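You operate a simulated robot arm through the tools that you are given. There is no shell and no other tool. Be economical: measure what you need, move in short steps, check, and stop when the job is done.

The job below is to be done with a simulated robot arm. You get a single attempt, and the scene is never put back.

Task
Test the balance cushion at 45 kPa, then bleed it to 35 kPa for training.
Fine: valve open to pump, no higher than 45 kPa; shut it before you press the bleed button.

It is judged by the outcome, as a careful person would: the job done as asked, and still so three seconds after it is handed in. It fails if anything else is knocked over, pushed out of place, dropped, spilled or broken.

Robot
A 7-joint arm with a two-finger parallel gripper, fixed in place. Base frame: the origin is at the foot of the arm, x ahead of it, y to its left, z up; the work surface is at about z = 72. Lengths are in cm, angles in rad, forces in N, time in s.
With the tool pointing down near the work surface it reaches from about 32 to 78 cm from the base axis. Its first joint turns from -2.897 to 2.897 rad. Payload 3.91 kg.
The TCP is the grasp point between the finger pads, 3 cm short of the fingertips. In the tool frame z runs along the fingers and y along their closing line. The gripper opens to 11 cm. The fingers are 2 cm wide and 1 cm thick; the gripper's body (4.8 by 11.2 cm) begins 5.5 cm behind the TCP.
Orientation is told as [roll, pitch, yaw] about the base's x, y, z axes, in that order, counted from this pose: with the fingers straight down and closing along the base's y, the tool's x points along the base's -x, its y along +y and its z along -z.

Tools
- The arm moves only by the tool play_rows. Its arguments are lists of equal length, an entry for each row: "travel": the shift along the tool's x, y, z in units of 20 mm (1.0 is 20 mm), a list of three; "delta_rot": the turn, a rotation vector about the tool's x, y, z in units of 8 degrees (1.0 is 8 degrees), a list of three; "hand": the gripper command, from -1 (fully open) to 1 (shut), values between in proportion. In form: {"travel": [[dx, dy, dz], ...], "delta_rot": [[wx, wy, wz], ...], "hand": [hand, ...]}. A call has 1 to 12 rows; each row shifts and turns the commanded pose from where the row before left it, along the tool's axes as they then stand. A call with a number of a shift or a turn outside -1 to 1 is refused whole. A row lasts 0.2 s, in which the tool goes at most 5 cm and 0.15 rad; a call with a longer step from one row to the next is refused whole, and so is a gripper value outside its range. A pose out of reach is approached as far as the arm can. The call stops where the force on the tool passes 90 N (or 10 N more than at its start, if that is more) or the arm is blocked; 0.2 s more then pass. Each finger travels about 15.3 cm/s and halts on what it meets, pressing with about 41 N; the grip force reading is that of the motor and also rises with nothing between the fingers. The clock runs only during rows and for 0.2 s after the last one: add rows that do not move to give the fingers time. The reply holds the time, the measured pose of the TCP, the force on the tool along the base axes, the opening and the grip force, in the units named above and with some noise, with the torque about the TCP (base axes, N m) and any sound that the robot's microphone picked up.
- Cameras (640 x 400 px; columns grow to the right, rows downward): "scene" is fixed at [21.98, 64.46, 145.84]; the picture's right is [-0.95, -0.31, 0.00], its down [-0.24, 0.76, -0.60] and it looks along [0.19, -0.57, -0.80] (base axes); focal length 214 px, centre (320, 200). "wrist" rides on the gripper at [7.7, 0.7, -11.5] in the tool frame; the picture's right is [-0.09, 1.00, 0.00], its down [-0.80, -0.07, -0.59] and it looks along [-0.59, -0.05, 0.80] (tool axes); focal length 270 px, centre (320, 200).
- get_image(camera): a new picture of that camera. It takes no simulated time.
- raise_lower(by): slides the trunk up (or, below 0, down) by that many cm; the arm rides with it, the base frame stays. It gives what a move gives, with no picture.
- probe_pixels(camera, pixels): there is no depth. For up to 12 entries [column, row, z] of the newest picture of that camera ("zoom" is the newest enlarged one), the place [x, y] in the base frame at which the ray of that pixel passes the height z, good to about 0.2 cm, but the place of the scene camera against the robot may be out by one fixed shift of up to 2.5 cm in any direction. It takes no simulated time.
- enlarge(camera, box): a new picture of the part [left, top, right, bottom] of that camera's present view, enlarged. It takes no simulated time.
- close_job(): hands the job in; it is judged then, once.

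Go step by step. Measure first, check grasps and placings, and put right what went wrong. The budget is 80 turns and 54 pictures, counting those below and the enlarged ones. Unless the task says otherwise, let go and move clear before handing in, and close with one line.

The tools are called after "Call:" by a JSON object that holds its "name" and its "arguments". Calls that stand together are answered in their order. play_rows: Moves the arm, as the interface text tells. Its arguments: {"type":"object","properties":{"travel":{"type":"array","items":{"type":"array","items":{"type":"number"}}},"delta_rot":{"type":"array","items":{"type":"array","items":{"type":"number"}}},"hand":{"type":"array","items":{"type":"number"}}},"required":["travel","delta_rot","hand"]} The other tools are called the same way: raise_lower (by) slides the trunk up or down; get_image (camera) takes a picture; probe_pixels (camera, pixels) gives the place at which the rays of pixels pass given heights; enlarge (camera, box) takes an enlarged picture of a part of a camera's view; close_job () hands the job in.

At the start:

```text
clock: 0.0
tool_pos: [33.5, 38.47, 120.48]
ee_rot: [0.0, -0.001, -0.001]
contact_force: [-0.7, 0.5, -0.5]
moment: [0.05, -0.05, 0.01]
gripper_width: 11.01
grip_force: 0.1
trunk travel left (down, up): [-57.5, 3.5]
```

scene: 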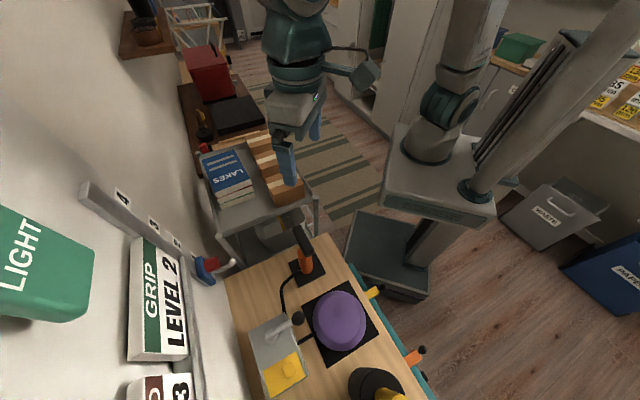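
wrist: 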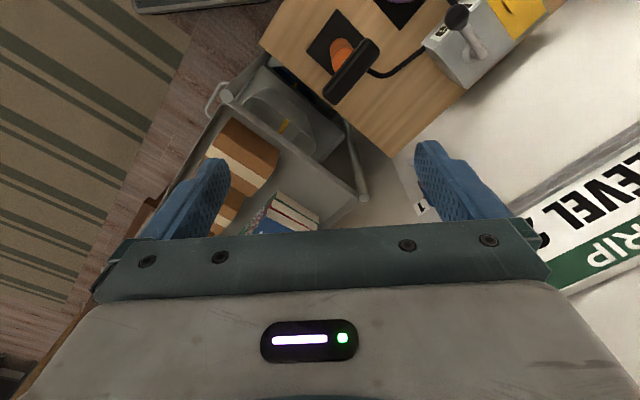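

The scene picture shows a pump (305,258), purple cushion (340,320), and a box with a lever (285,340) on the bench. I'll enlarge to see the gauge, valve and bleed button.

Call:
{"name": "enlarge", "arguments": {"camera": "scene", "box": [220, 220, 440, 400]}}

Call:
{"name": "enlarge", "arguments": {"camera": "wrist", "box": [250, 0, 570, 200]}}

```text
2.22 times, centred on (330, 310) of scene
```

zoom: 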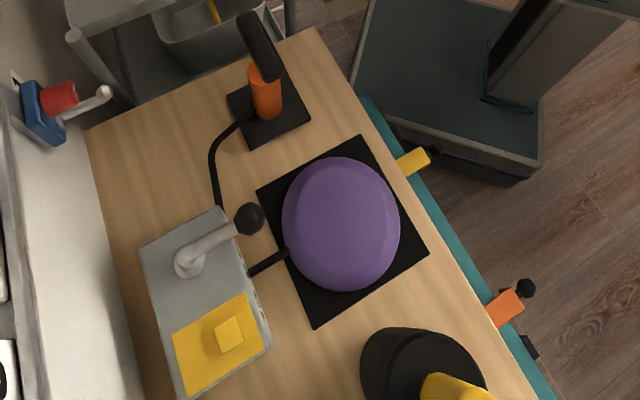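

```text
2.00 times, centred on (410, 100) of wrist
```

zoom: 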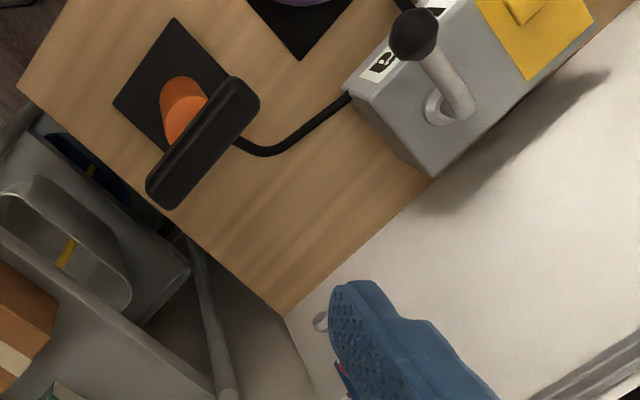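

The box has a lever with a black ball and a yellow button; labels sit on the side facing the cushion. I'll locate the parts.

Call:
{"name": "probe_pixels", "arguments": {"camera": "scene", "pixels": [[305, 240, 90], [309, 268, 72], [341, 320, 76], [297, 319, 86], [285, 340, 80], [300, 336, 80], [284, 369, 80], [372, 293, 75], [326, 234, 72], [228, 280, 72]]}}

Call:
{"name": "probe_pixels", "arguments": {"camera": "wrist", "pixels": [[344, 50, 72], [374, 48, 90], [326, 94, 90], [351, 71, 90], [456, 17, 86], [471, 54, 80], [466, 87, 72], [392, 157, 72], [260, 42, 72]]}}

```text
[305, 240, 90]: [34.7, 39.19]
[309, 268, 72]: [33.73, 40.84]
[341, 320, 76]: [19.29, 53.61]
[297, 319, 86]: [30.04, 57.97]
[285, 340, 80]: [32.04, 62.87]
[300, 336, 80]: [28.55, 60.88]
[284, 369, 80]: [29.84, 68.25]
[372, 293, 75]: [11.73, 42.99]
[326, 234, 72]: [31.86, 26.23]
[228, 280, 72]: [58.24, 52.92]
```

```text
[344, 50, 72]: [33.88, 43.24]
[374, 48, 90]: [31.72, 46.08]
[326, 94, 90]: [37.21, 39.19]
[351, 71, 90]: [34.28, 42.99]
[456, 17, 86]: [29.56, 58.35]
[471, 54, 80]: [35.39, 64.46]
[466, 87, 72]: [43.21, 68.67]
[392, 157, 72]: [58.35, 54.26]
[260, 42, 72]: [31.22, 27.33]
```

The wrist probe puts the lever ball near (29.6,58.4) and the pump handle near (34,43), if the heights are about right. I'll move the hand back and to the left for a closer wrist view of the box face.

Call:
{"name": "play_rows", "arguments": {"travel": [[0.75, 0.8, 0.5], [0.75, 0.8, 0.5], [0.75, 0.8, 0.5], [0.75, 0.8, 0.5], [0.75, 0.8, 0.5], [0.75, 0.8, 0.5], [0.75, 0.8, 0.5], [0.75, 0.8, 0.5], [0.75, 0.8, 0.5], [0.75, 0.8, 0.5]], "delta_rot": [[0, 0, 0], [0, 0, 0], [0, 0, 0], [0, 0, 0], [0, 0, 0], [0, 0, 0], [0, 0, 0], [0, 0, 0], [0, 0, 0], [0, 0, 0]], "hand": [-1, -1, -1, -1, -1, -1, -1, -1, -1, -1]}}

Call:
{"name": "get_image", "arguments": {"camera": "wrist"}}

```text
clock: 2.2
tool_pos: [18.39, 54.55, 110.81]
ee_rot: [0.001, 0.0, 0.001]
contact_force: [1.3, -0.5, 0.3]
moment: [0.04, -0.01, -0.01]
gripper_width: 11.02
grip_force: 0.1
trunk travel left (down, up): [-57.5, 3.5]
```

```text
49 pictures are left
```

wrist: 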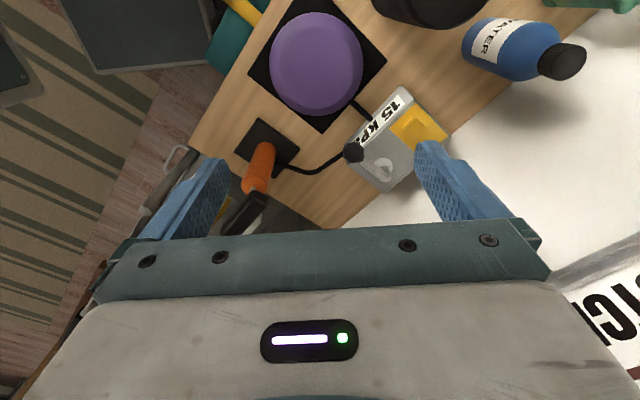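

A "15 kPa" readout shows on the box face at (385,120). Enlarging it.

Call:
{"name": "enlarge", "arguments": {"camera": "wrist", "box": [220, 70, 460, 220]}}

Call:
{"name": "probe_pixels", "arguments": {"camera": "wrist", "pixels": [[353, 152, 86], [384, 172, 80], [411, 129, 80], [268, 142, 72], [274, 147, 76], [244, 214, 95], [318, 66, 76], [385, 119, 76], [380, 193, 80], [334, 230, 72], [350, 165, 72]]}}

```text
2.67 times, centred on (340, 145) of wrist
```

zoom: 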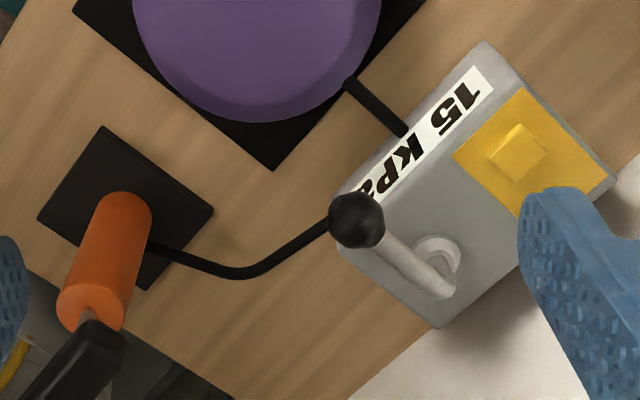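

```text
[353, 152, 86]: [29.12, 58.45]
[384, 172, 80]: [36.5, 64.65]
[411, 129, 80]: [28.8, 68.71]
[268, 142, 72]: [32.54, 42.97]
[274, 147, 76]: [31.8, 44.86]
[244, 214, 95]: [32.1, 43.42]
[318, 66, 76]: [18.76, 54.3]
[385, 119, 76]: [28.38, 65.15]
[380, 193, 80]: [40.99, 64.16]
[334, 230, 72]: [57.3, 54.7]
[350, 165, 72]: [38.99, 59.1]
```

Triangulating the ball from both views gives about (29.6,58.6,85.2), with the pivot near (36,64.5) and the reading at 15 kPa. I'll go closer to look for open/shut marks.

Call:
{"name": "play_rows", "arguments": {"travel": [[0, 0.5, 0.75], [0, 0.5, 0.75], [0, 0.5, 0.75], [0, 0.5, 0.75], [0, 0.5, 0.75], [0, 0.5, 0.75], [0, 0.5, 0.75], [0, 0.5, 0.75], [0, 0.5, 0.75], [0, 0.5, 0.75]], "delta_rot": [[0, 0, 0], [0, 0, 0], [0, 0, 0], [0, 0, 0], [0, 0, 0], [0, 0, 0], [0, 0, 0], [0, 0, 0], [0, 0, 0], [0, 0, 0]], "hand": [-1, -1, -1, -1, -1, -1, -1, -1, -1, -1]}}

Call:
{"name": "get_image", "arguments": {"camera": "wrist"}}

```text
clock: 4.4
tool_pos: [18.4, 64.51, 95.54]
ee_rot: [0.0, -0.002, 0.001]
contact_force: [0.0, -0.2, 0.3]
moment: [-0.02, 0.0, 0.01]
gripper_width: 11.02
grip_force: 0.0
trunk travel left (down, up): [-57.5, 3.5]
```

```text
47 pictures are left
```

wrist: 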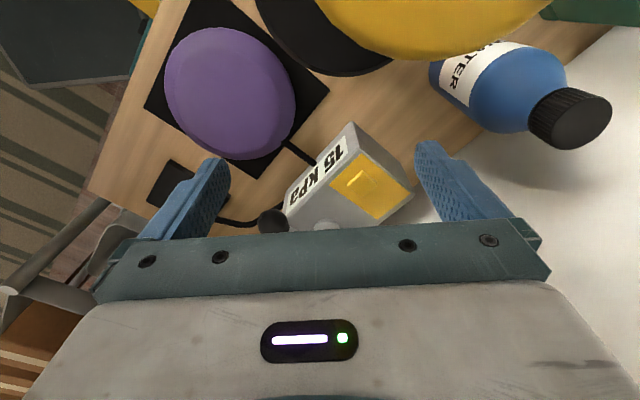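

Call:
{"name": "enlarge", "arguments": {"camera": "wrist", "box": [230, 110, 430, 235]}}

Call:
{"name": "get_image", "arguments": {"camera": "scene"}}

Call:
{"name": "probe_pixels", "arguments": {"camera": "wrist", "pixels": [[353, 178, 81], [353, 178, 80], [352, 124, 80], [413, 195, 80], [287, 202, 80], [272, 221, 85.2], [230, 93, 77], [360, 50, 80]]}}

```text
3.20 times, centred on (330, 172) of wrist
```

zoom: 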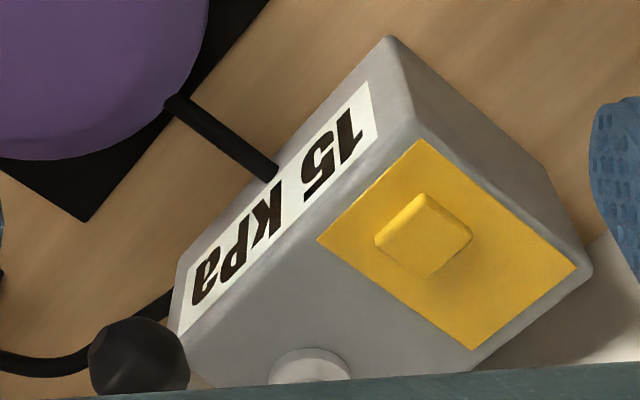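

```text
45 pictures are left
```

scene: 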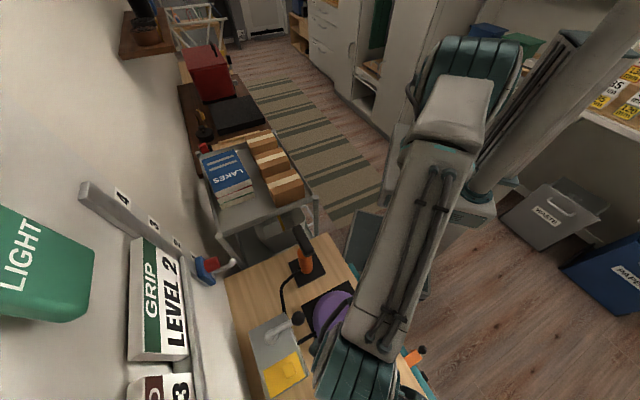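

```text
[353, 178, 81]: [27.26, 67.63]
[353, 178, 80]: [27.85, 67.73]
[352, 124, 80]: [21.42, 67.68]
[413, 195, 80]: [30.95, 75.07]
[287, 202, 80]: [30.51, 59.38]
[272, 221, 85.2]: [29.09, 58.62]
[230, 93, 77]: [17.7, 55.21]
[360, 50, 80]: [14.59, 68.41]
```

The button is near (27.5,67.7,81) and there are no open/shut marks. I'll move over to look at the pump from behind.

Call:
{"name": "play_rows", "arguments": {"travel": [[0, -1, -0.4], [0, -1, -0.4], [0, -1, -0.4], [0, -1, -0.4], [0, -1, -0.4], [0, -1, -0.4], [0, -1, -0.4], [0, -1, -0.4], [0, -1, -0.4], [0, -1, -0.4], [0, -1, -0.4]], "delta_rot": [[0, 0, 0], [0, 0, 0], [0, 0, 0], [0, 0, 0], [0, 0, 0], [0, 0, 0], [0, 0, 0], [0, 0, 0], [0, 0, 0], [0, 0, 0], [0, 0, 0]], "hand": [-1, -1, -1, -1, -1, -1, -1, -1, -1, -1, -1]}}

Call:
{"name": "get_image", "arguments": {"camera": "wrist"}}

```text
clock: 6.8
tool_pos: [18.66, 42.35, 104.51]
ee_rot: [0.001, 0.001, 0.0]
contact_force: [0.5, -0.4, -0.1]
moment: [0.03, -0.03, -0.02]
gripper_width: 10.99
grip_force: 0.1
trunk travel left (down, up): [-57.5, 3.5]
```

```text
44 pictures are left
```

wrist: 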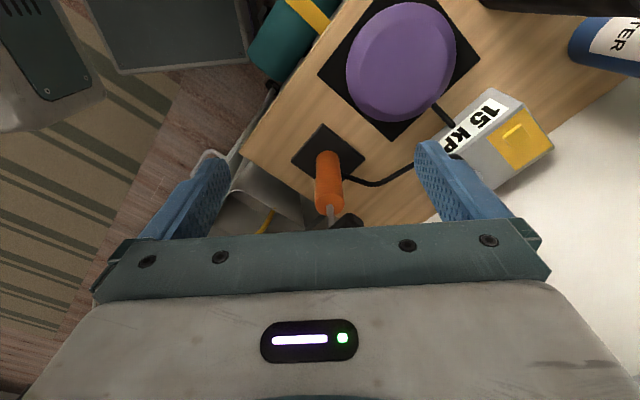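

The pump's orange cylinder is at (328,180) with its rod top hidden by the gripper body. I'll back off to see the handle.

Call:
{"name": "play_rows", "arguments": {"travel": [[1, 0, -0.5], [1, 0, -0.5], [1, 0, -0.5], [1, 0, -0.5], [1, 0, -0.5]], "delta_rot": [[0, 0, 0], [0, 0, 0], [0, 0, 0], [0, 0, 0], [0, 0, 0]], "hand": [-1, -1, -1, -1, -1]}}

Call:
{"name": "probe_pixels", "arguments": {"camera": "wrist", "pixels": [[328, 155, 73], [328, 210, 84], [328, 210, 86], [328, 210, 82], [326, 128, 72], [365, 158, 72], [293, 158, 72], [331, 185, 72]]}}

Call:
{"name": "enlarge", "arguments": {"camera": "scene", "box": [230, 210, 370, 310]}}

Call:
{"name": "get_image", "arguments": {"camera": "wrist"}}

```text
clock: 8.0
tool_pos: [8.25, 42.23, 109.52]
ee_rot: [-0.002, 0.0, 0.001]
contact_force: [-0.4, -0.5, 0.3]
moment: [-0.01, 0.02, 0.01]
gripper_width: 11.0
grip_force: 0.0
trunk travel left (down, up): [-57.5, 3.5]
```

```text
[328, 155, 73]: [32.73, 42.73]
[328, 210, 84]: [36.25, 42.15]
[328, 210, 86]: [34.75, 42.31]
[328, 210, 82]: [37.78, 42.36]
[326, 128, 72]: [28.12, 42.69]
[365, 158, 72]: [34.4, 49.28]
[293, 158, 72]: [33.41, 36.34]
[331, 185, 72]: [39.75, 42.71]
```

```text
4.00 times, centred on (300, 260) of scene
```

zoom: 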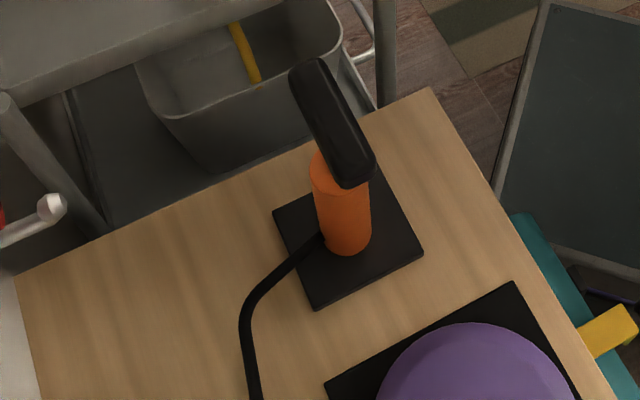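

```text
42 pictures are left
```

wrist: 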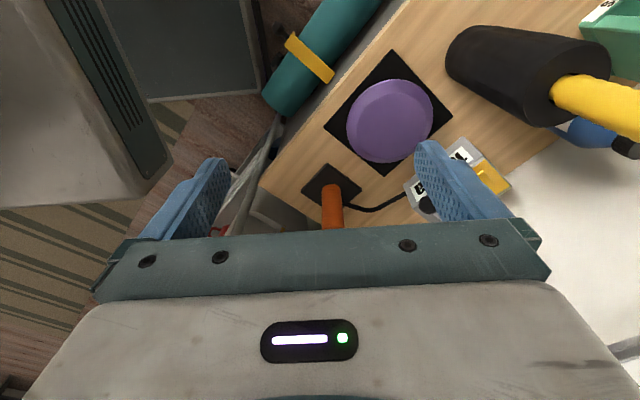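

Backing off hides the handle further, so I'll go forward and higher, so that the pump falls in the upper half of the picture.

Call:
{"name": "play_rows", "arguments": {"travel": [[-1, 0, -0.2], [-1, 0, -0.2], [-1, 0, -0.2], [-1, 0, -0.2], [-1, 0, -0.2], [-1, 0, -0.2], [-1, 0, -0.2], [-1, 0, -0.2], [-1, 0, -0.2], [-1, 0, -0.2]], "delta_rot": [[0, 0, 0], [0, 0, 0], [0, 0, 0], [0, 0, 0], [0, 0, 0], [0, 0, 0], [0, 0, 0], [0, 0, 0], [0, 0, 0], [0, 0, 0]], "hand": [-1, -1, -1, -1, -1, -1, -1, -1, -1, -1]}}

Call:
{"name": "enlarge", "arguments": {"camera": "wrist", "box": [220, 30, 460, 180]}}

```text
clock: 10.2
tool_pos: [28.41, 42.67, 113.47]
ee_rot: [-0.001, 0.0, 0.001]
contact_force: [-0.3, 0.2, -0.2]
moment: [-0.04, 0.0, 0.0]
gripper_width: 10.99
grip_force: 0.0
trunk travel left (down, up): [-57.5, 3.5]
```

```text
2.67 times, centred on (340, 105) of wrist
```

zoom: 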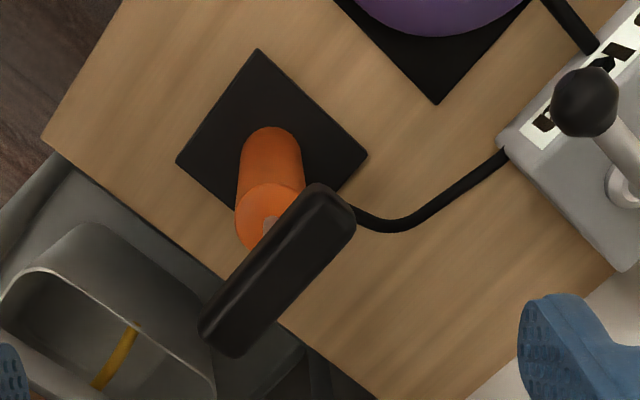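

Call:
{"name": "probe_pixels", "arguments": {"camera": "zoom", "pixels": [[278, 270, 90], [278, 270, 100], [335, 200, 90], [335, 200, 100], [222, 335, 90], [222, 335, 100], [270, 218, 84], [271, 158, 72.5], [585, 102, 85.2], [630, 185, 80]]}}

Call:
{"name": "probe_pixels", "arguments": {"camera": "scene", "pixels": [[303.5, 240.5, 90], [303.5, 240.5, 100], [297, 319, 85.2], [307, 270.7, 72.5]]}}

```text
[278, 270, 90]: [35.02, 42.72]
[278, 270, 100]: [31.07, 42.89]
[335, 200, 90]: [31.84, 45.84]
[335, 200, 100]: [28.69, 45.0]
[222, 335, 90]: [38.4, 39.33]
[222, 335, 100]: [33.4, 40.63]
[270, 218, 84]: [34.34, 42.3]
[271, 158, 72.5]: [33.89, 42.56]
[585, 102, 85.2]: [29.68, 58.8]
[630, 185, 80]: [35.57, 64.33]
```

```text
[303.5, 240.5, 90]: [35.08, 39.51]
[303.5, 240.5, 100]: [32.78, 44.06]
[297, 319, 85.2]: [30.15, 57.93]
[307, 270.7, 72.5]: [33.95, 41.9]
```

The pump axis is near (33.9,42.5) and the T-handle is about 8 cm long along (1,-1), centred near z 93. The lever appears to lie across the box, so it is probably shut; next I need the height of the box top, so I'll take the full current view.

Call:
{"name": "enlarge", "arguments": {"camera": "wrist", "box": [400, 20, 600, 145]}}

```text
3.20 times, centred on (500, 82) of wrist
```

zoom: 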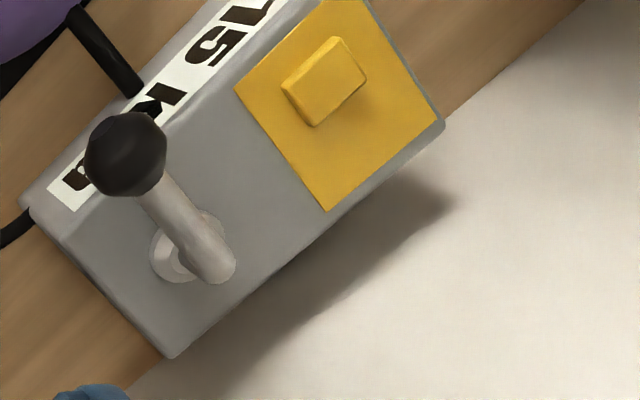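

Call:
{"name": "probe_pixels", "arguments": {"camera": "zoom", "pixels": [[325, 82, 80], [325, 82, 82], [187, 248, 80], [212, 262, 83], [172, 358, 79], [444, 125, 79], [28, 205, 79], [240, 88, 80], [325, 210, 80], [437, 122, 80]]}}

```text
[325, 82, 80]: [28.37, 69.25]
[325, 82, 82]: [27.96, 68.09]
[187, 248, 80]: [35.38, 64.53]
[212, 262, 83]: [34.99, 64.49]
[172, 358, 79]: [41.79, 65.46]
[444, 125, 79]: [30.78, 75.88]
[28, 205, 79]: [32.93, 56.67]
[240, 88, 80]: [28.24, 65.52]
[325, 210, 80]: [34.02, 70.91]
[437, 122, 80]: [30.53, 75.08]
```

Readings agree: box top z≈80, pivot (35.2,64.5), ball (29.6,58.7,85.2), button (28.2,68.9). I'll close the fingers and move above the spot beside the lever rod, on its button side.

Call:
{"name": "play_rows", "arguments": {"travel": [[-0.045, 0.99, 0.9], [-0.045, 0.99, 0.9], [-0.045, 0.99, 0.9], [-0.045, 0.99, 0.9], [-0.045, 0.99, 0.9], [-0.045, 0.99, 0.9], [-0.045, 0.99, 0.9], [-0.045, 0.99, 0.9], [-0.045, 0.99, 0.9], [-0.045, 0.99, 0.9]], "delta_rot": [[0, 0, 0], [0, 0, 0], [0, 0, 0], [0, 0, 0], [0, 0, 0], [0, 0, 0], [0, 0, 0], [0, 0, 0], [0, 0, 0], [0, 0, 0]], "hand": [1, 1, 1, 1, 1, 1, 1, 1, 1, 1]}}

Call:
{"name": "get_image", "arguments": {"camera": "wrist"}}

Call:
{"name": "enlarge", "arguments": {"camera": "scene", "box": [220, 280, 380, 400]}}

```text
clock: 12.4
tool_pos: [29.49, 62.41, 95.38]
ee_rot: [0.001, 0.001, 0.0]
contact_force: [0.0, 0.9, -0.4]
moment: [-0.04, 0.0, -0.02]
gripper_width: 0.01
grip_force: 37.9
trunk travel left (down, up): [-57.5, 3.5]
```

```text
39 pictures are left
```

wrist: 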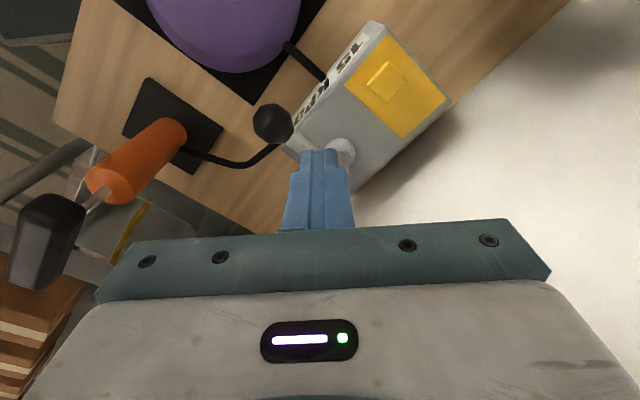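

```text
3.33 times, centred on (300, 340) of scene
```

zoom: 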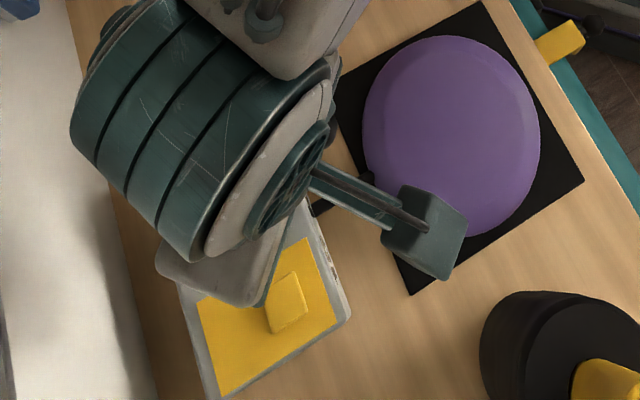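

The fingers sit clear of the rod on the button side. Descending to fingertip z≈82.5.

Call:
{"name": "play_rows", "arguments": {"travel": [[0, 0, 1], [0, 0, 1], [0, 0, 1], [0, 0, 1], [0, 0, 0.9]], "delta_rot": [[0, 0, 0], [0, 0, 0], [0, 0, 0], [0, 0, 0], [0, 0, 0]], "hand": [1, 1, 1, 1, 1]}}

Call:
{"name": "get_image", "arguments": {"camera": "wrist"}}

```text
clock: 13.6
tool_pos: [29.47, 62.34, 85.59]
ee_rot: [0.0, 0.002, 0.0]
contact_force: [0.0, -0.7, 0.4]
moment: [0.02, 0.03, 0.0]
gripper_width: 0.02
grip_force: 37.4
trunk travel left (down, up): [-57.5, 3.5]
```

```text
37 pictures are left
```

wrist: 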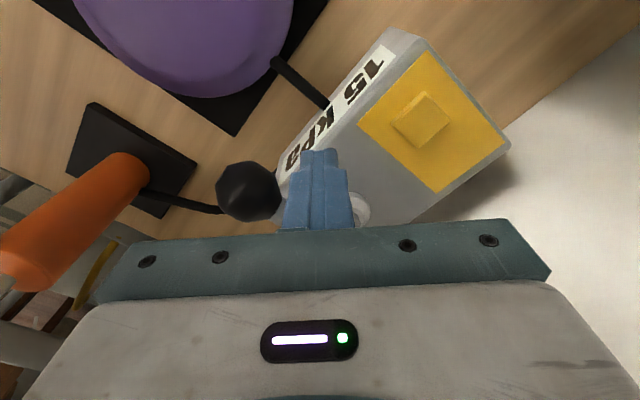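

Clear and in place. Pushing the rod gently counterclockwise, toward the pump side.

Call:
{"name": "play_rows", "arguments": {"travel": [[-0.2, -0.2, 0], [-0.2, -0.2, 0], [-0.2, -0.2, 0], [-0.2, -0.2, 0]], "delta_rot": [[0, 0, 0], [0, 0, 0], [0, 0, 0], [0, 0, 0]], "hand": [1, 1, 1, 1]}}

Call:
{"name": "get_image", "arguments": {"camera": "wrist"}}

```text
clock: 14.6
tool_pos: [30.96, 60.63, 85.66]
ee_rot: [0.0, 0.001, 0.001]
contact_force: [-1.1, -0.5, 1.6]
moment: [-0.02, -0.01, 0.01]
gripper_width: 0.0
grip_force: 37.8
trunk travel left (down, up): [-57.5, 3.5]
```

```text
36 pictures are left
```

wrist: 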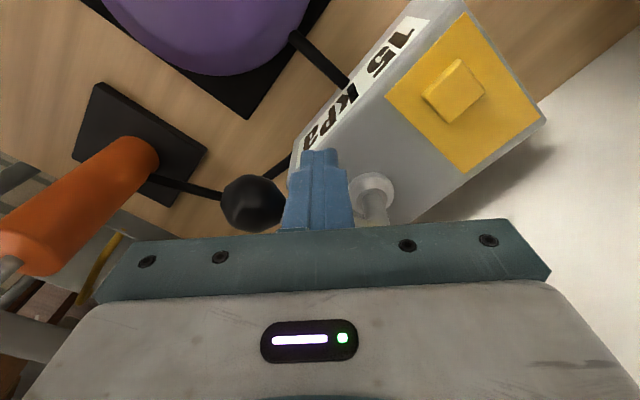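

The lever moves easily (about 1 N). Continuing along the arc, then checking.

Call:
{"name": "play_rows", "arguments": {"travel": [[-0.365, -0.335, 0], [-0.415, -0.27, 0], [-0.46, -0.195, 0], [-0.485, -0.11, 0]], "delta_rot": [[0, 0, 0], [0, 0, 0], [0, 0, 0], [0, 0, 0]], "hand": [1, 1, 1, 1]}}

Call:
{"name": "get_image", "arguments": {"camera": "wrist"}}

```text
clock: 15.6
tool_pos: [34.55, 58.9, 85.44]
ee_rot: [0.0, 0.001, 0.0]
contact_force: [-0.3, 0.2, -0.1]
moment: [0.0, 0.01, 0.01]
gripper_width: 0.01
grip_force: 37.7
trunk travel left (down, up): [-57.5, 3.5]
```

```text
35 pictures are left
```

wrist: 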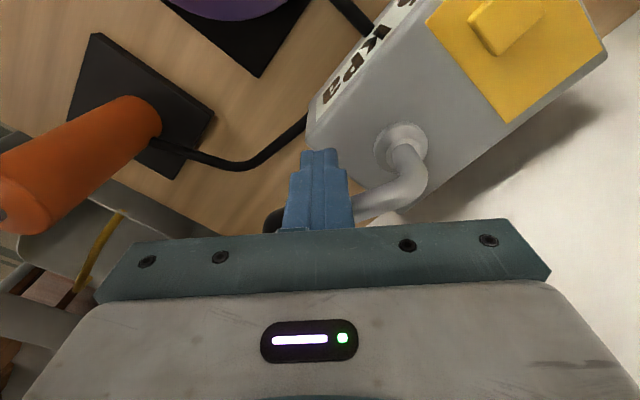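

The lever is swinging freely. Continuing.

Call:
{"name": "play_rows", "arguments": {"travel": [[-0.495, -0.03, 0], [-0.495, 0.06, 0], [-0.3, 0.09, 0]], "delta_rot": [[0, 0, 0], [0, 0, 0], [0, 0, 0]], "hand": [1, 1, 1]}}

Call:
{"name": "get_image", "arguments": {"camera": "wrist"}}

```text
clock: 16.4
tool_pos: [35.86, 58.84, 85.66]
ee_rot: [-0.008, 0.009, 0.006]
contact_force: [-51.7, -28.8, 4.8]
moment: [0.06, -0.02, 0.39]
gripper_width: 0.0
grip_force: 36.8
trunk travel left (down, up): [-57.5, 3.5]
```

```text
34 pictures are left
```

wrist: 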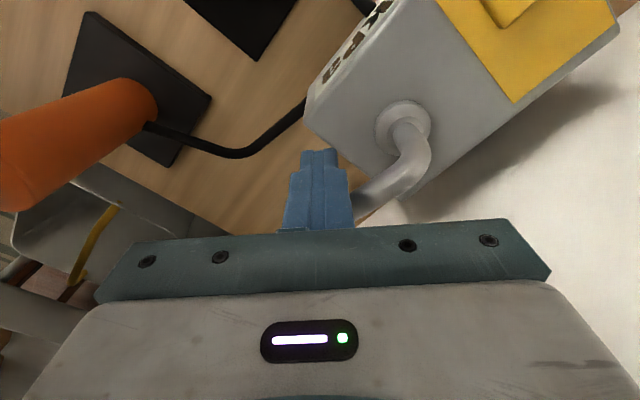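

The stop was met at about 59 N. I'll back off, rise and look at the box.

Call:
{"name": "play_rows", "arguments": {"travel": [[0.4, 0, 0], [0.4, 0, 0], [0, 0, -1], [0, 0, -1], [0, 0, -1], [0, 0, -1], [1, 0, -1], [1, 0, -1], [1, 0, -1], [1, 0, -1], [1, 0, -1], [1, 0, -1]], "delta_rot": [[0, 0, 0], [0, 0, 0], [0, 0, 0], [0, 0, 0], [0, 0, 0], [0, 0, 0], [0, 0, 0], [0, 0, 0], [0, 0, 0], [0, 0, 0], [0, 0, 0], [0, 0, 0]], "hand": [1, 1, 1, 1, 1, 1, 1, 1, 1, 1, 1, 1]}}

Call:
{"name": "enlarge", "arguments": {"camera": "wrist", "box": [200, 40, 520, 240]}}

```text
clock: 19.0
tool_pos: [23.49, 59.13, 105.78]
ee_rot: [0.0, -0.001, 0.0]
contact_force: [0.9, -0.3, 0.0]
moment: [0.0, -0.02, -0.01]
gripper_width: 0.0
grip_force: 37.5
trunk travel left (down, up): [-57.5, 3.5]
```

```text
2.00 times, centred on (360, 140) of wrist
```

zoom: 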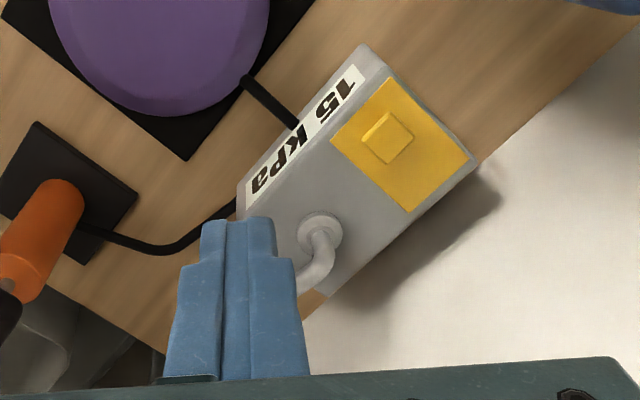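

The lever now points along the box toward the pump, and the box hasn't shifted. Next I'll turn 45° so the camera can see the readout while I press the pump handle.

Call:
{"name": "play_rows", "arguments": {"travel": [[0, 0, -0.2], [0, 0, 0], [0, 0, 0], [0, 0, 0], [0, 0, 0], [0, 0, 0], [0.2, -1, 0], [0.2, -1, 0], [0.2, -1, 0], [0.2, -1, 0], [0.2, -1, 0]], "delta_rot": [[0, 0, -1], [0, 0, -1], [0, 0, -1], [0, 0, -1], [0, 0, -1], [0, 0, -0.625], [0, 0, 0], [0, 0, 0], [0, 0, 0], [0, 0, 0], [0, 0, 0]], "hand": [1, 1, 1, 1, 1, 1, 1, 1, 1, 1, 1]}}

Call:
{"name": "play_rows", "arguments": {"travel": [[0.2, -1, 0], [0.2, -1, 0], [0.2, -1, 0], [0.2, -1, 0], [0.2, -0.5, 0]], "delta_rot": [[0, 0, 0], [0, 0, 0], [0, 0, 0], [0, 0, 0], [0, 0, 0]], "hand": [1, 1, 1, 1, 1]}}

Call:
{"name": "get_image", "arguments": {"camera": "wrist"}}

Call:
{"name": "enlarge", "arguments": {"camera": "scene", "box": [220, 200, 380, 300]}}

```text
clock: 21.4
tool_pos: [29.13, 50.35, 106.11]
ee_rot: [-0.001, 0.0, 0.784]
contact_force: [-0.4, 0.4, 0.1]
moment: [-0.03, 0.01, 0.0]
gripper_width: 0.0
grip_force: 37.7
trunk travel left (down, up): [-57.5, 3.5]
```

```text
clock: 22.6
tool_pos: [34.16, 42.71, 106.07]
ee_rot: [0.0, -0.002, 0.784]
contact_force: [-0.1, -0.2, 0.2]
moment: [0.0, -0.01, -0.01]
gripper_width: 0.03
grip_force: 37.9
trunk travel left (down, up): [-57.5, 3.5]
```

```text
32 pictures are left
```

wrist: 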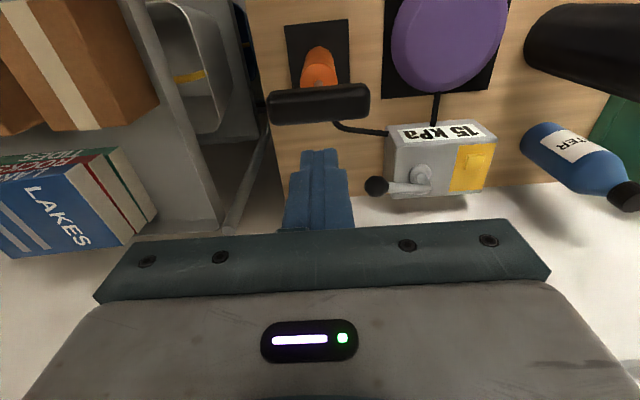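

```text
4.00 times, centred on (300, 250) of scene
```

zoom: 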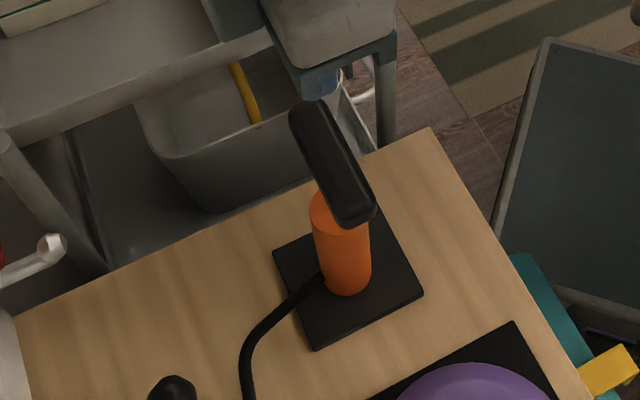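

The readout is legible from here (15 kPa at (440,132)) and the lever lies along the box. Checking the handle position below the fingers.

Call:
{"name": "probe_pixels", "arguments": {"camera": "wrist", "pixels": [[320, 92, 95], [320, 92, 93], [320, 110, 93], [320, 110, 91], [268, 105, 93], [370, 100, 93]]}}

```text
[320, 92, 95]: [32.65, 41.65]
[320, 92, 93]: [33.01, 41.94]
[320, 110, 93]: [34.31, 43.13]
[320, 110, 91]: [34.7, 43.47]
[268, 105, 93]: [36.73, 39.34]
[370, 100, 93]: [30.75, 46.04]
```

Aligned within 0.4 cm. Descending to just above the handle.

Call:
{"name": "play_rows", "arguments": {"travel": [[0.15, 0, 1], [0, 0, 1], [0, 0, 1], [0, 0, 0.8]], "delta_rot": [[0, 0, 0], [0, 0, 0], [0, 0, 0], [0, 0, 0]], "hand": [1, 1, 1, 1]}}

Call:
{"name": "get_image", "arguments": {"camera": "wrist"}}

```text
clock: 23.6
tool_pos: [33.8, 42.5, 98.43]
ee_rot: [0.0, 0.0, 0.785]
contact_force: [0.3, 1.4, -0.1]
moment: [-0.02, 0.0, 0.03]
gripper_width: 0.01
grip_force: 38.2
trunk travel left (down, up): [-57.5, 3.5]
```

```text
30 pictures are left
```

wrist: 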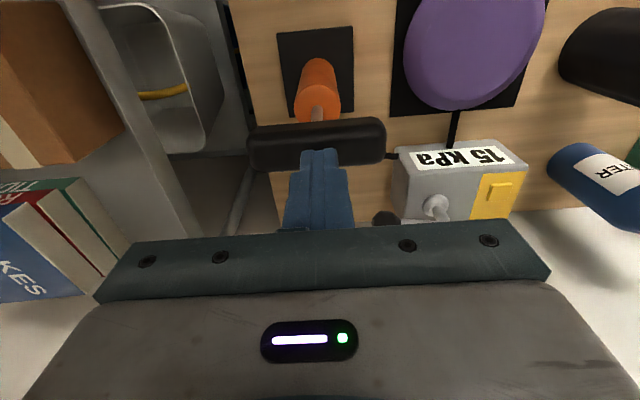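

The fingers are over the handle. Small test press of about 2.5 cm.

Call:
{"name": "play_rows", "arguments": {"travel": [[0, 0, 0.25], [0, 0, 0.25], [0, 0, 0.25], [0, 0, 0.25], [0, 0, 0.25]], "delta_rot": [[0, 0, 0], [0, 0, 0], [0, 0, 0], [0, 0, 0], [0, 0, 0]], "hand": [1, 1, 1, 1, 1]}}

Call:
{"name": "get_image", "arguments": {"camera": "wrist"}}

```text
clock: 24.8
tool_pos: [33.8, 42.52, 95.95]
ee_rot: [0.001, 0.0, 0.786]
contact_force: [-1.4, -0.2, 3.4]
moment: [-0.03, 0.01, 0.05]
gripper_width: 0.0
grip_force: 37.9
trunk travel left (down, up): [-57.5, 3.5]
```

```text
29 pictures are left
```

wrist: 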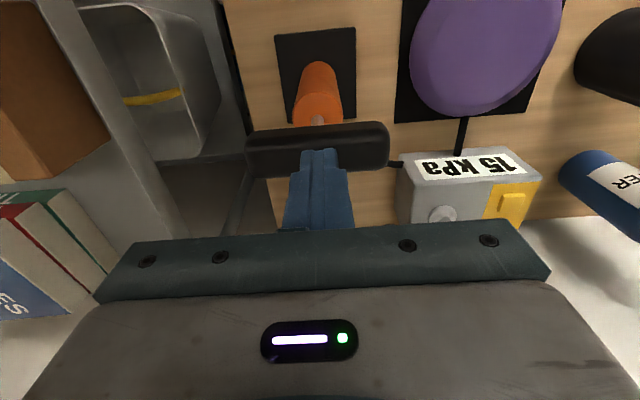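

Light contact (3.4 N), handle moving, still 15 kPa. Continuing down.

Call:
{"name": "play_rows", "arguments": {"travel": [[0, 0, 0.25], [0, 0, 0.25], [0, 0, 0.25], [0, 0, 0.25]], "delta_rot": [[0, 0, 0], [0, 0, 0], [0, 0, 0], [0, 0, 0]], "hand": [1, 1, 1, 1]}}

Call:
{"name": "get_image", "arguments": {"camera": "wrist"}}

```text
clock: 25.8
tool_pos: [33.89, 42.54, 93.96]
ee_rot: [-0.001, -0.003, 0.785]
contact_force: [-0.2, -0.4, 7.0]
moment: [-0.05, 0.06, 0.01]
gripper_width: 0.03
grip_force: 37.6
trunk travel left (down, up): [-57.5, 3.5]
```

```text
28 pictures are left
```

wrist: 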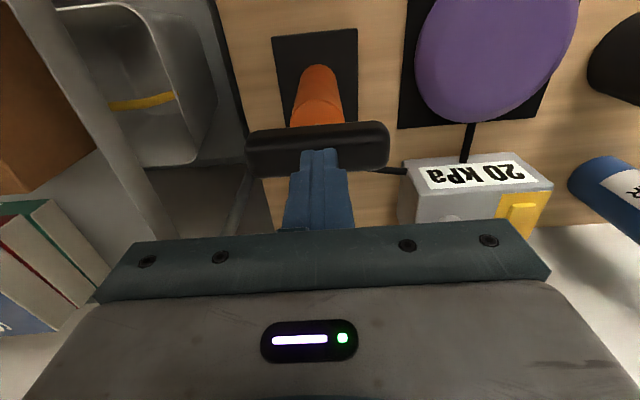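

It reads 20 kPa, so the valve is open, and the rising force suggests a return spring. Raising to see whether the handle follows.

Call:
{"name": "play_rows", "arguments": {"travel": [[0, 0, -0.5], [0, 0, -0.5], [0, 0, -0.5], [0, 0, -0.7]], "delta_rot": [[0, 0, 0], [0, 0, 0], [0, 0, 0], [0, 0, 0]], "hand": [1, 1, 1, 1]}}

Call:
{"name": "get_image", "arguments": {"camera": "wrist"}}

```text
clock: 26.8
tool_pos: [33.83, 42.75, 98.34]
ee_rot: [0.001, 0.0, 0.784]
contact_force: [0.5, 0.7, 0.6]
moment: [-0.01, 0.01, -0.04]
gripper_width: 0.0
grip_force: 37.5
trunk travel left (down, up): [-57.5, 3.5]
```

```text
27 pictures are left
```

wrist: 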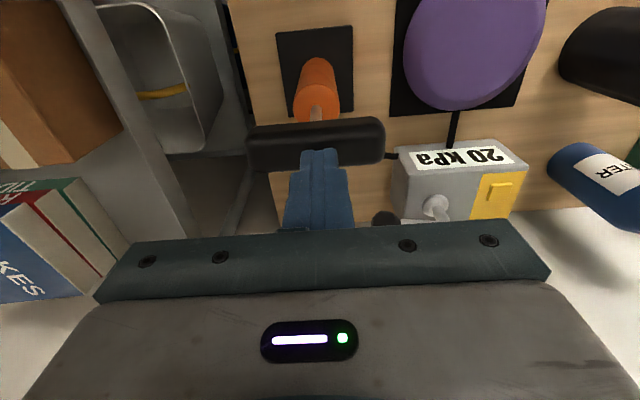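

The handle sprang back and the reading held at 20. Making one more identical stroke.

Call:
{"name": "play_rows", "arguments": {"travel": [[0, 0, 0.45], [0, 0, 0.45], [0, 0, 0.45], [0, 0, 0.45], [0, 0, 0.4], [0, 0, 0], [0, 0, -0.6], [0, 0, -0.8], [0, 0, -0.8], [0, 0, 0]], "delta_rot": [[0, 0, 0], [0, 0, 0], [0, 0, 0], [0, 0, 0], [0, 0, 0], [0, 0, 0], [0, 0, 0], [0, 0, 0], [0, 0, 0], [0, 0, 0]], "hand": [1, 1, 1, 1, 1, 1, 1, 1, 1, 1]}}

Call:
{"name": "get_image", "arguments": {"camera": "wrist"}}

```text
clock: 29.0
tool_pos: [33.81, 42.78, 98.48]
ee_rot: [-0.001, -0.001, 0.787]
contact_force: [-0.3, 0.0, 0.3]
moment: [0.03, -0.01, 0.01]
gripper_width: 0.02
grip_force: 38.3
trunk travel left (down, up): [-57.5, 3.5]
```

```text
26 pictures are left
```

wrist: 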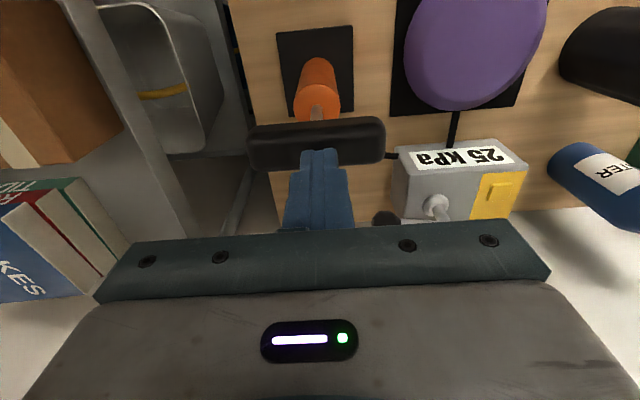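

It reads 25 kPa: +5 per stroke and no drop. Next stroke.

Call:
{"name": "play_rows", "arguments": {"travel": [[0, 0, 0.45], [0, 0, 0.45], [0, 0, 0.45], [0, 0, 0.45], [0, 0, 0.4], [0, 0, 0], [0, 0, -0.6], [0, 0, -0.8], [0, 0, -0.8], [0, 0, 0]], "delta_rot": [[0, 0, 0], [0, 0, 0], [0, 0, 0], [0, 0, 0], [0, 0, 0], [0, 0, 0], [0, 0, 0], [0, 0, 0], [0, 0, 0], [0, 0, 0]], "hand": [1, 1, 1, 1, 1, 1, 1, 1, 1, 1]}}

Call:
{"name": "enlarge", "arguments": {"camera": "wrist", "box": [360, 100, 560, 225]}}

```text
clock: 31.2
tool_pos: [33.76, 42.69, 98.37]
ee_rot: [0.001, 0.0, 0.785]
contact_force: [0.8, -0.6, -0.1]
moment: [0.03, -0.02, -0.02]
gripper_width: 0.0
grip_force: 37.5
trunk travel left (down, up): [-57.5, 3.5]
```

```text
3.20 times, centred on (460, 162) of wrist
```

zoom: 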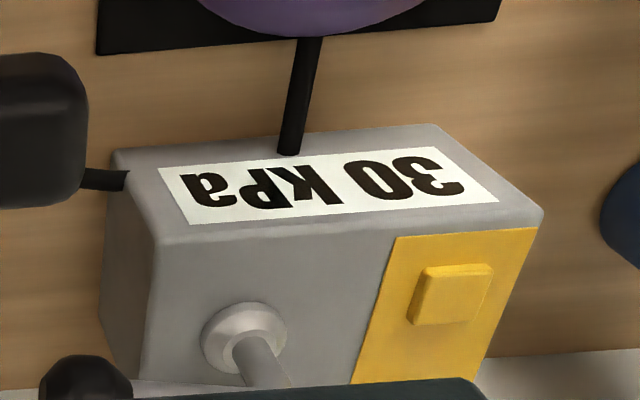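

It reads 30 kPa. Next stroke.

Call:
{"name": "play_rows", "arguments": {"travel": [[0, 0, 0.45], [0, 0, 0.45], [0, 0, 0.45], [0, 0, 0.45], [0, 0, 0.4], [0, 0, 0], [0, 0, -0.6], [0, 0, -0.8], [0, 0, -0.8], [0, 0, 0]], "delta_rot": [[0, 0, 0], [0, 0, 0], [0, 0, 0], [0, 0, 0], [0, 0, 0], [0, 0, 0], [0, 0, 0], [0, 0, 0], [0, 0, 0], [0, 0, 0]], "hand": [1, 1, 1, 1, 1, 1, 1, 1, 1, 1]}}

Call:
{"name": "enlarge", "arguments": {"camera": "wrist", "box": [360, 100, 560, 225]}}

```text
clock: 33.4
tool_pos: [33.71, 42.7, 98.41]
ee_rot: [0.0, 0.0, 0.785]
contact_force: [-0.5, 0.1, 0.4]
moment: [0.01, -0.02, 0.01]
gripper_width: 0.0
grip_force: 37.4
trunk travel left (down, up): [-57.5, 3.5]
```

```text
3.20 times, centred on (460, 162) of wrist
```

zoom: 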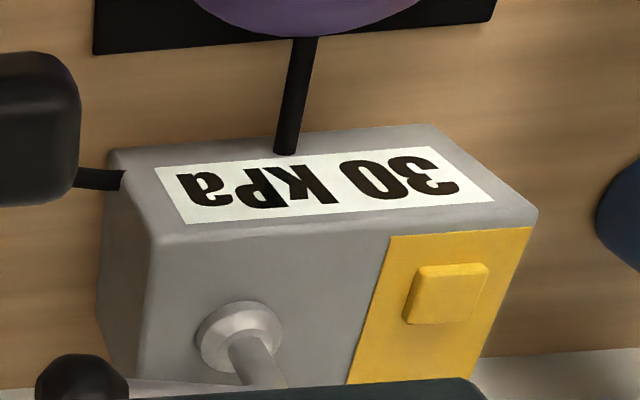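

Still 30 — that stroke probably fell just short. I'll press slightly deeper, hold, and check at the bottom.

Call:
{"name": "play_rows", "arguments": {"travel": [[0, 0, 0.45], [0, 0, 0.45], [0, 0, 0.45], [0, 0, 0.45], [0, 0, 0.45], [0, 0, 0.05], [0, 0, 0]], "delta_rot": [[0, 0, 0], [0, 0, 0], [0, 0, 0], [0, 0, 0], [0, 0, 0], [0, 0, 0], [0, 0, 0]], "hand": [1, 1, 1, 1, 1, 1, 1]}}

Call:
{"name": "enlarge", "arguments": {"camera": "wrist", "box": [360, 100, 560, 225]}}

```text
clock: 35.0
tool_pos: [33.93, 42.71, 93.73]
ee_rot: [0.002, 0.001, 0.785]
contact_force: [0.9, 3.8, 6.6]
moment: [0.11, -0.01, -0.01]
gripper_width: 0.0
grip_force: 38.2
trunk travel left (down, up): [-57.5, 3.5]
```

```text
3.20 times, centred on (460, 162) of wrist
```

zoom: 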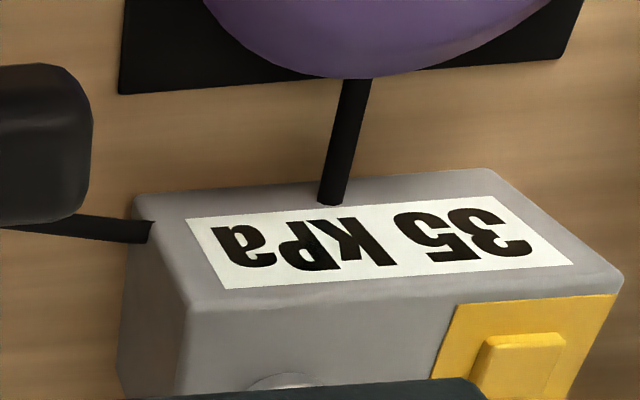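

35 kPa now. I'll release and make one stroke of this depth.

Call:
{"name": "play_rows", "arguments": {"travel": [[0, 0, -0.7], [0, 0, -0.8], [0, 0, -0.8], [0, 0, 0], [0, 0, 0.45], [0, 0, 0.45], [0, 0, 0.45], [0, 0, 0.45], [0, 0, 0.45], [0, 0, 0.05], [0, 0, 0]], "delta_rot": [[0, 0, 0], [0, 0, 0], [0, 0, 0], [0, 0, 0], [0, 0, 0], [0, 0, 0], [0, 0, 0], [0, 0, 0], [0, 0, 0], [0, 0, 0], [0, 0, 0]], "hand": [1, 1, 1, 1, 1, 1, 1, 1, 1, 1, 1]}}

Call:
{"name": "enlarge", "arguments": {"camera": "wrist", "box": [360, 100, 560, 225]}}

```text
clock: 37.4
tool_pos: [33.85, 42.72, 93.74]
ee_rot: [0.0, 0.0, 0.785]
contact_force: [4.5, 1.7, 7.1]
moment: [0.06, -0.12, 0.0]
gripper_width: 0.0
grip_force: 37.7
trunk travel left (down, up): [-57.5, 3.5]
```

```text
3.20 times, centred on (460, 162) of wrist
```

zoom: 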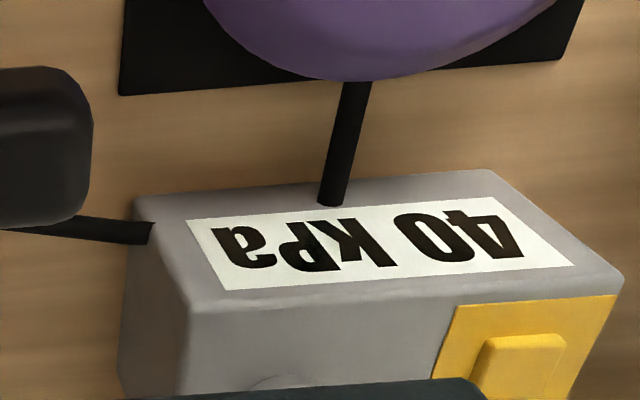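

40 kPa. One last stroke to reach 45.

Call:
{"name": "play_rows", "arguments": {"travel": [[0, 0, -0.7], [0, 0, -0.8], [0, 0, -0.8], [0, 0, 0], [0, 0, 0.45], [0, 0, 0.45], [0, 0, 0.45], [0, 0, 0.45], [0, 0, 0.45], [0, 0, 0.05], [0, 0, 0]], "delta_rot": [[0, 0, 0], [0, 0, 0], [0, 0, 0], [0, 0, 0], [0, 0, 0], [0, 0, 0], [0, 0, 0], [0, 0, 0], [0, 0, 0], [0, 0, 0], [0, 0, 0]], "hand": [1, 1, 1, 1, 1, 1, 1, 1, 1, 1, 1]}}

Call:
{"name": "enlarge", "arguments": {"camera": "wrist", "box": [360, 100, 560, 225]}}

```text
clock: 39.8
tool_pos: [33.85, 42.64, 93.59]
ee_rot: [0.0, -0.002, 0.785]
contact_force: [-1.2, -1.3, 6.3]
moment: [-0.08, 0.03, 0.08]
gripper_width: 0.0
grip_force: 37.8
trunk travel left (down, up): [-57.5, 3.5]
```

```text
3.20 times, centred on (460, 162) of wrist
```

zoom: 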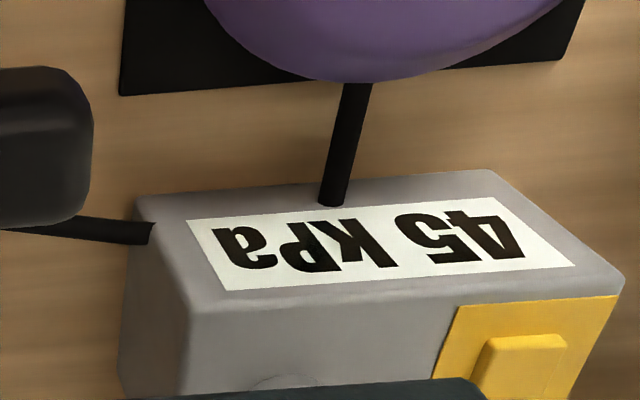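

45 kPa is reached. I'll release the pump, rise, and move above the far side of the lever to shut it.

Call:
{"name": "play_rows", "arguments": {"travel": [[0, 0, -0.7], [0, 0, -0.9], [0, 0, -0.9], [0, 0, -0.9], [0, 0, -0.9], [0, 0, -0.9]], "delta_rot": [[0, 0, 0], [0, 0, 0], [0, 0, 0], [0, 0, 0], [0, 0, 0], [0, 0, 0]], "hand": [1, 1, 1, 1, 1, 1]}}

Call:
{"name": "enlarge", "arguments": {"camera": "wrist", "box": [340, 100, 580, 250]}}

```text
clock: 41.2
tool_pos: [33.77, 42.65, 104.2]
ee_rot: [-0.001, -0.002, 0.786]
contact_force: [0.0, -0.2, 0.3]
moment: [-0.02, 0.0, 0.03]
gripper_width: 0.01
grip_force: 37.9
trunk travel left (down, up): [-57.5, 3.5]
```

```text
2.67 times, centred on (460, 175) of wrist
```

zoom: 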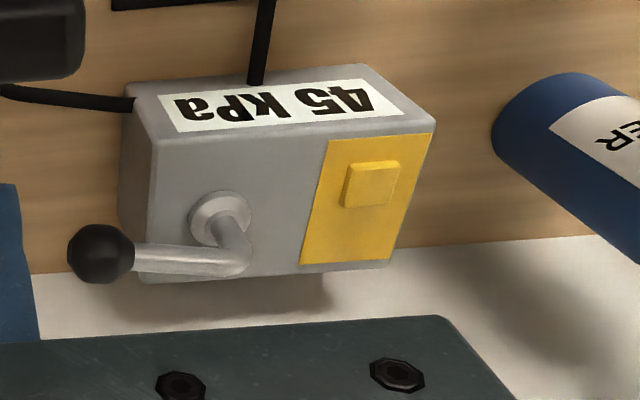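

Call:
{"name": "probe_pixels", "arguments": {"camera": "zoom", "pixels": [[101, 253, 85.2], [220, 218, 80.5], [240, 265, 84], [135, 285, 79.5], [388, 265, 79.5], [372, 182, 81]]}}

Call:
{"name": "play_rows", "arguments": {"travel": [[-0.935, 0.437, 0], [-0.935, 0.437, 0], [-0.935, 0.437, 0], [-0.935, 0.437, 0], [-0.935, 0.437, 0], [-0.935, 0.437, 0], [-0.935, 0.437, 0], [-0.935, 0.437, 0], [-0.935, 0.437, 0], [-0.935, 0.437, 0]], "delta_rot": [[0, 0, 0], [0, 0, 0], [0, 0, 0], [0, 0, 0], [0, 0, 0], [0, 0, 0], [0, 0, 0], [0, 0, 0], [0, 0, 0], [0, 0, 0]], "hand": [1, 1, 1, 1, 1, 1, 1, 1, 1, 1]}}

Call:
{"name": "get_image", "arguments": {"camera": "wrist"}}

```text
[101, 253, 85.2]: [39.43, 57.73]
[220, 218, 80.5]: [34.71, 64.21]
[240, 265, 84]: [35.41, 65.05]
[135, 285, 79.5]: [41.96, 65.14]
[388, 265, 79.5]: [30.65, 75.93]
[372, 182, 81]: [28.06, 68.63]
```

```text
clock: 43.4
tool_pos: [40.99, 62.37, 104.04]
ee_rot: [-0.002, 0.0, 0.785]
contact_force: [-0.1, -0.7, -0.7]
moment: [-0.01, -0.01, 0.01]
gripper_width: 0.02
grip_force: 37.8
trunk travel left (down, up): [-57.5, 3.5]
```

```text
19 pictures are left
```

wrist: 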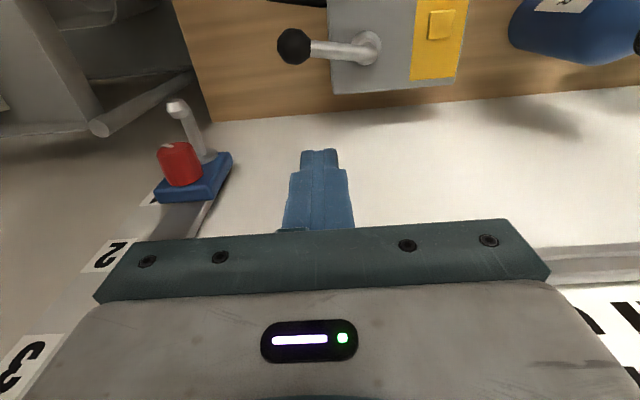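

The lever is at about 301° (ball at (39.4,57.7)), and the fingers have 2 cm clearance beside it. Checking where the red/blue fixture is before descending.

Call:
{"name": "probe_pixels", "arguments": {"camera": "wrist", "pixels": [[180, 160, 90], [180, 160, 80], [230, 155, 85], [175, 105, 90], [215, 210, 85]]}}

Call:
{"name": "play_rows", "arguments": {"travel": [[0, 0, 0.9], [0, 0, 0.9], [0, 0, 0.9], [0, 0, 0.9]], "delta_rot": [[0, 0, 0], [0, 0, 0], [0, 0, 0], [0, 0, 0]], "hand": [1, 1, 1, 1]}}

Call:
{"name": "enlarge", "arguments": {"camera": "scene", "box": [180, 220, 340, 320]}}

```text
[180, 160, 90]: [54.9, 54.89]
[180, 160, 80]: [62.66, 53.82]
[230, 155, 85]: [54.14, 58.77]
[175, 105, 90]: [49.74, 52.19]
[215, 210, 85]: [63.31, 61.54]
```

```text
clock: 44.2
tool_pos: [41.31, 62.83, 101.7]
ee_rot: [0.013, -0.057, 0.784]
contact_force: [-0.9, 2.1, 23.3]
moment: [-0.07, -0.67, 0.01]
gripper_width: 0.02
grip_force: 37.6
trunk travel left (down, up): [-57.5, 3.5]
stopped in row 4: the force on the tool passed its limit at 98 N (the readings are from after the stop); the commanded pose is now the measured one
```

```text
4.00 times, centred on (260, 270) of scene
```

zoom: 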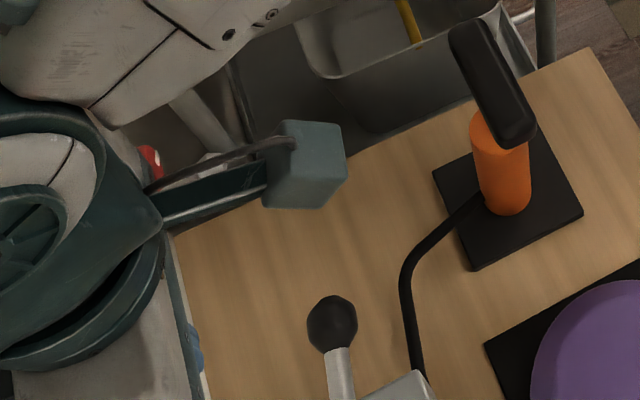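

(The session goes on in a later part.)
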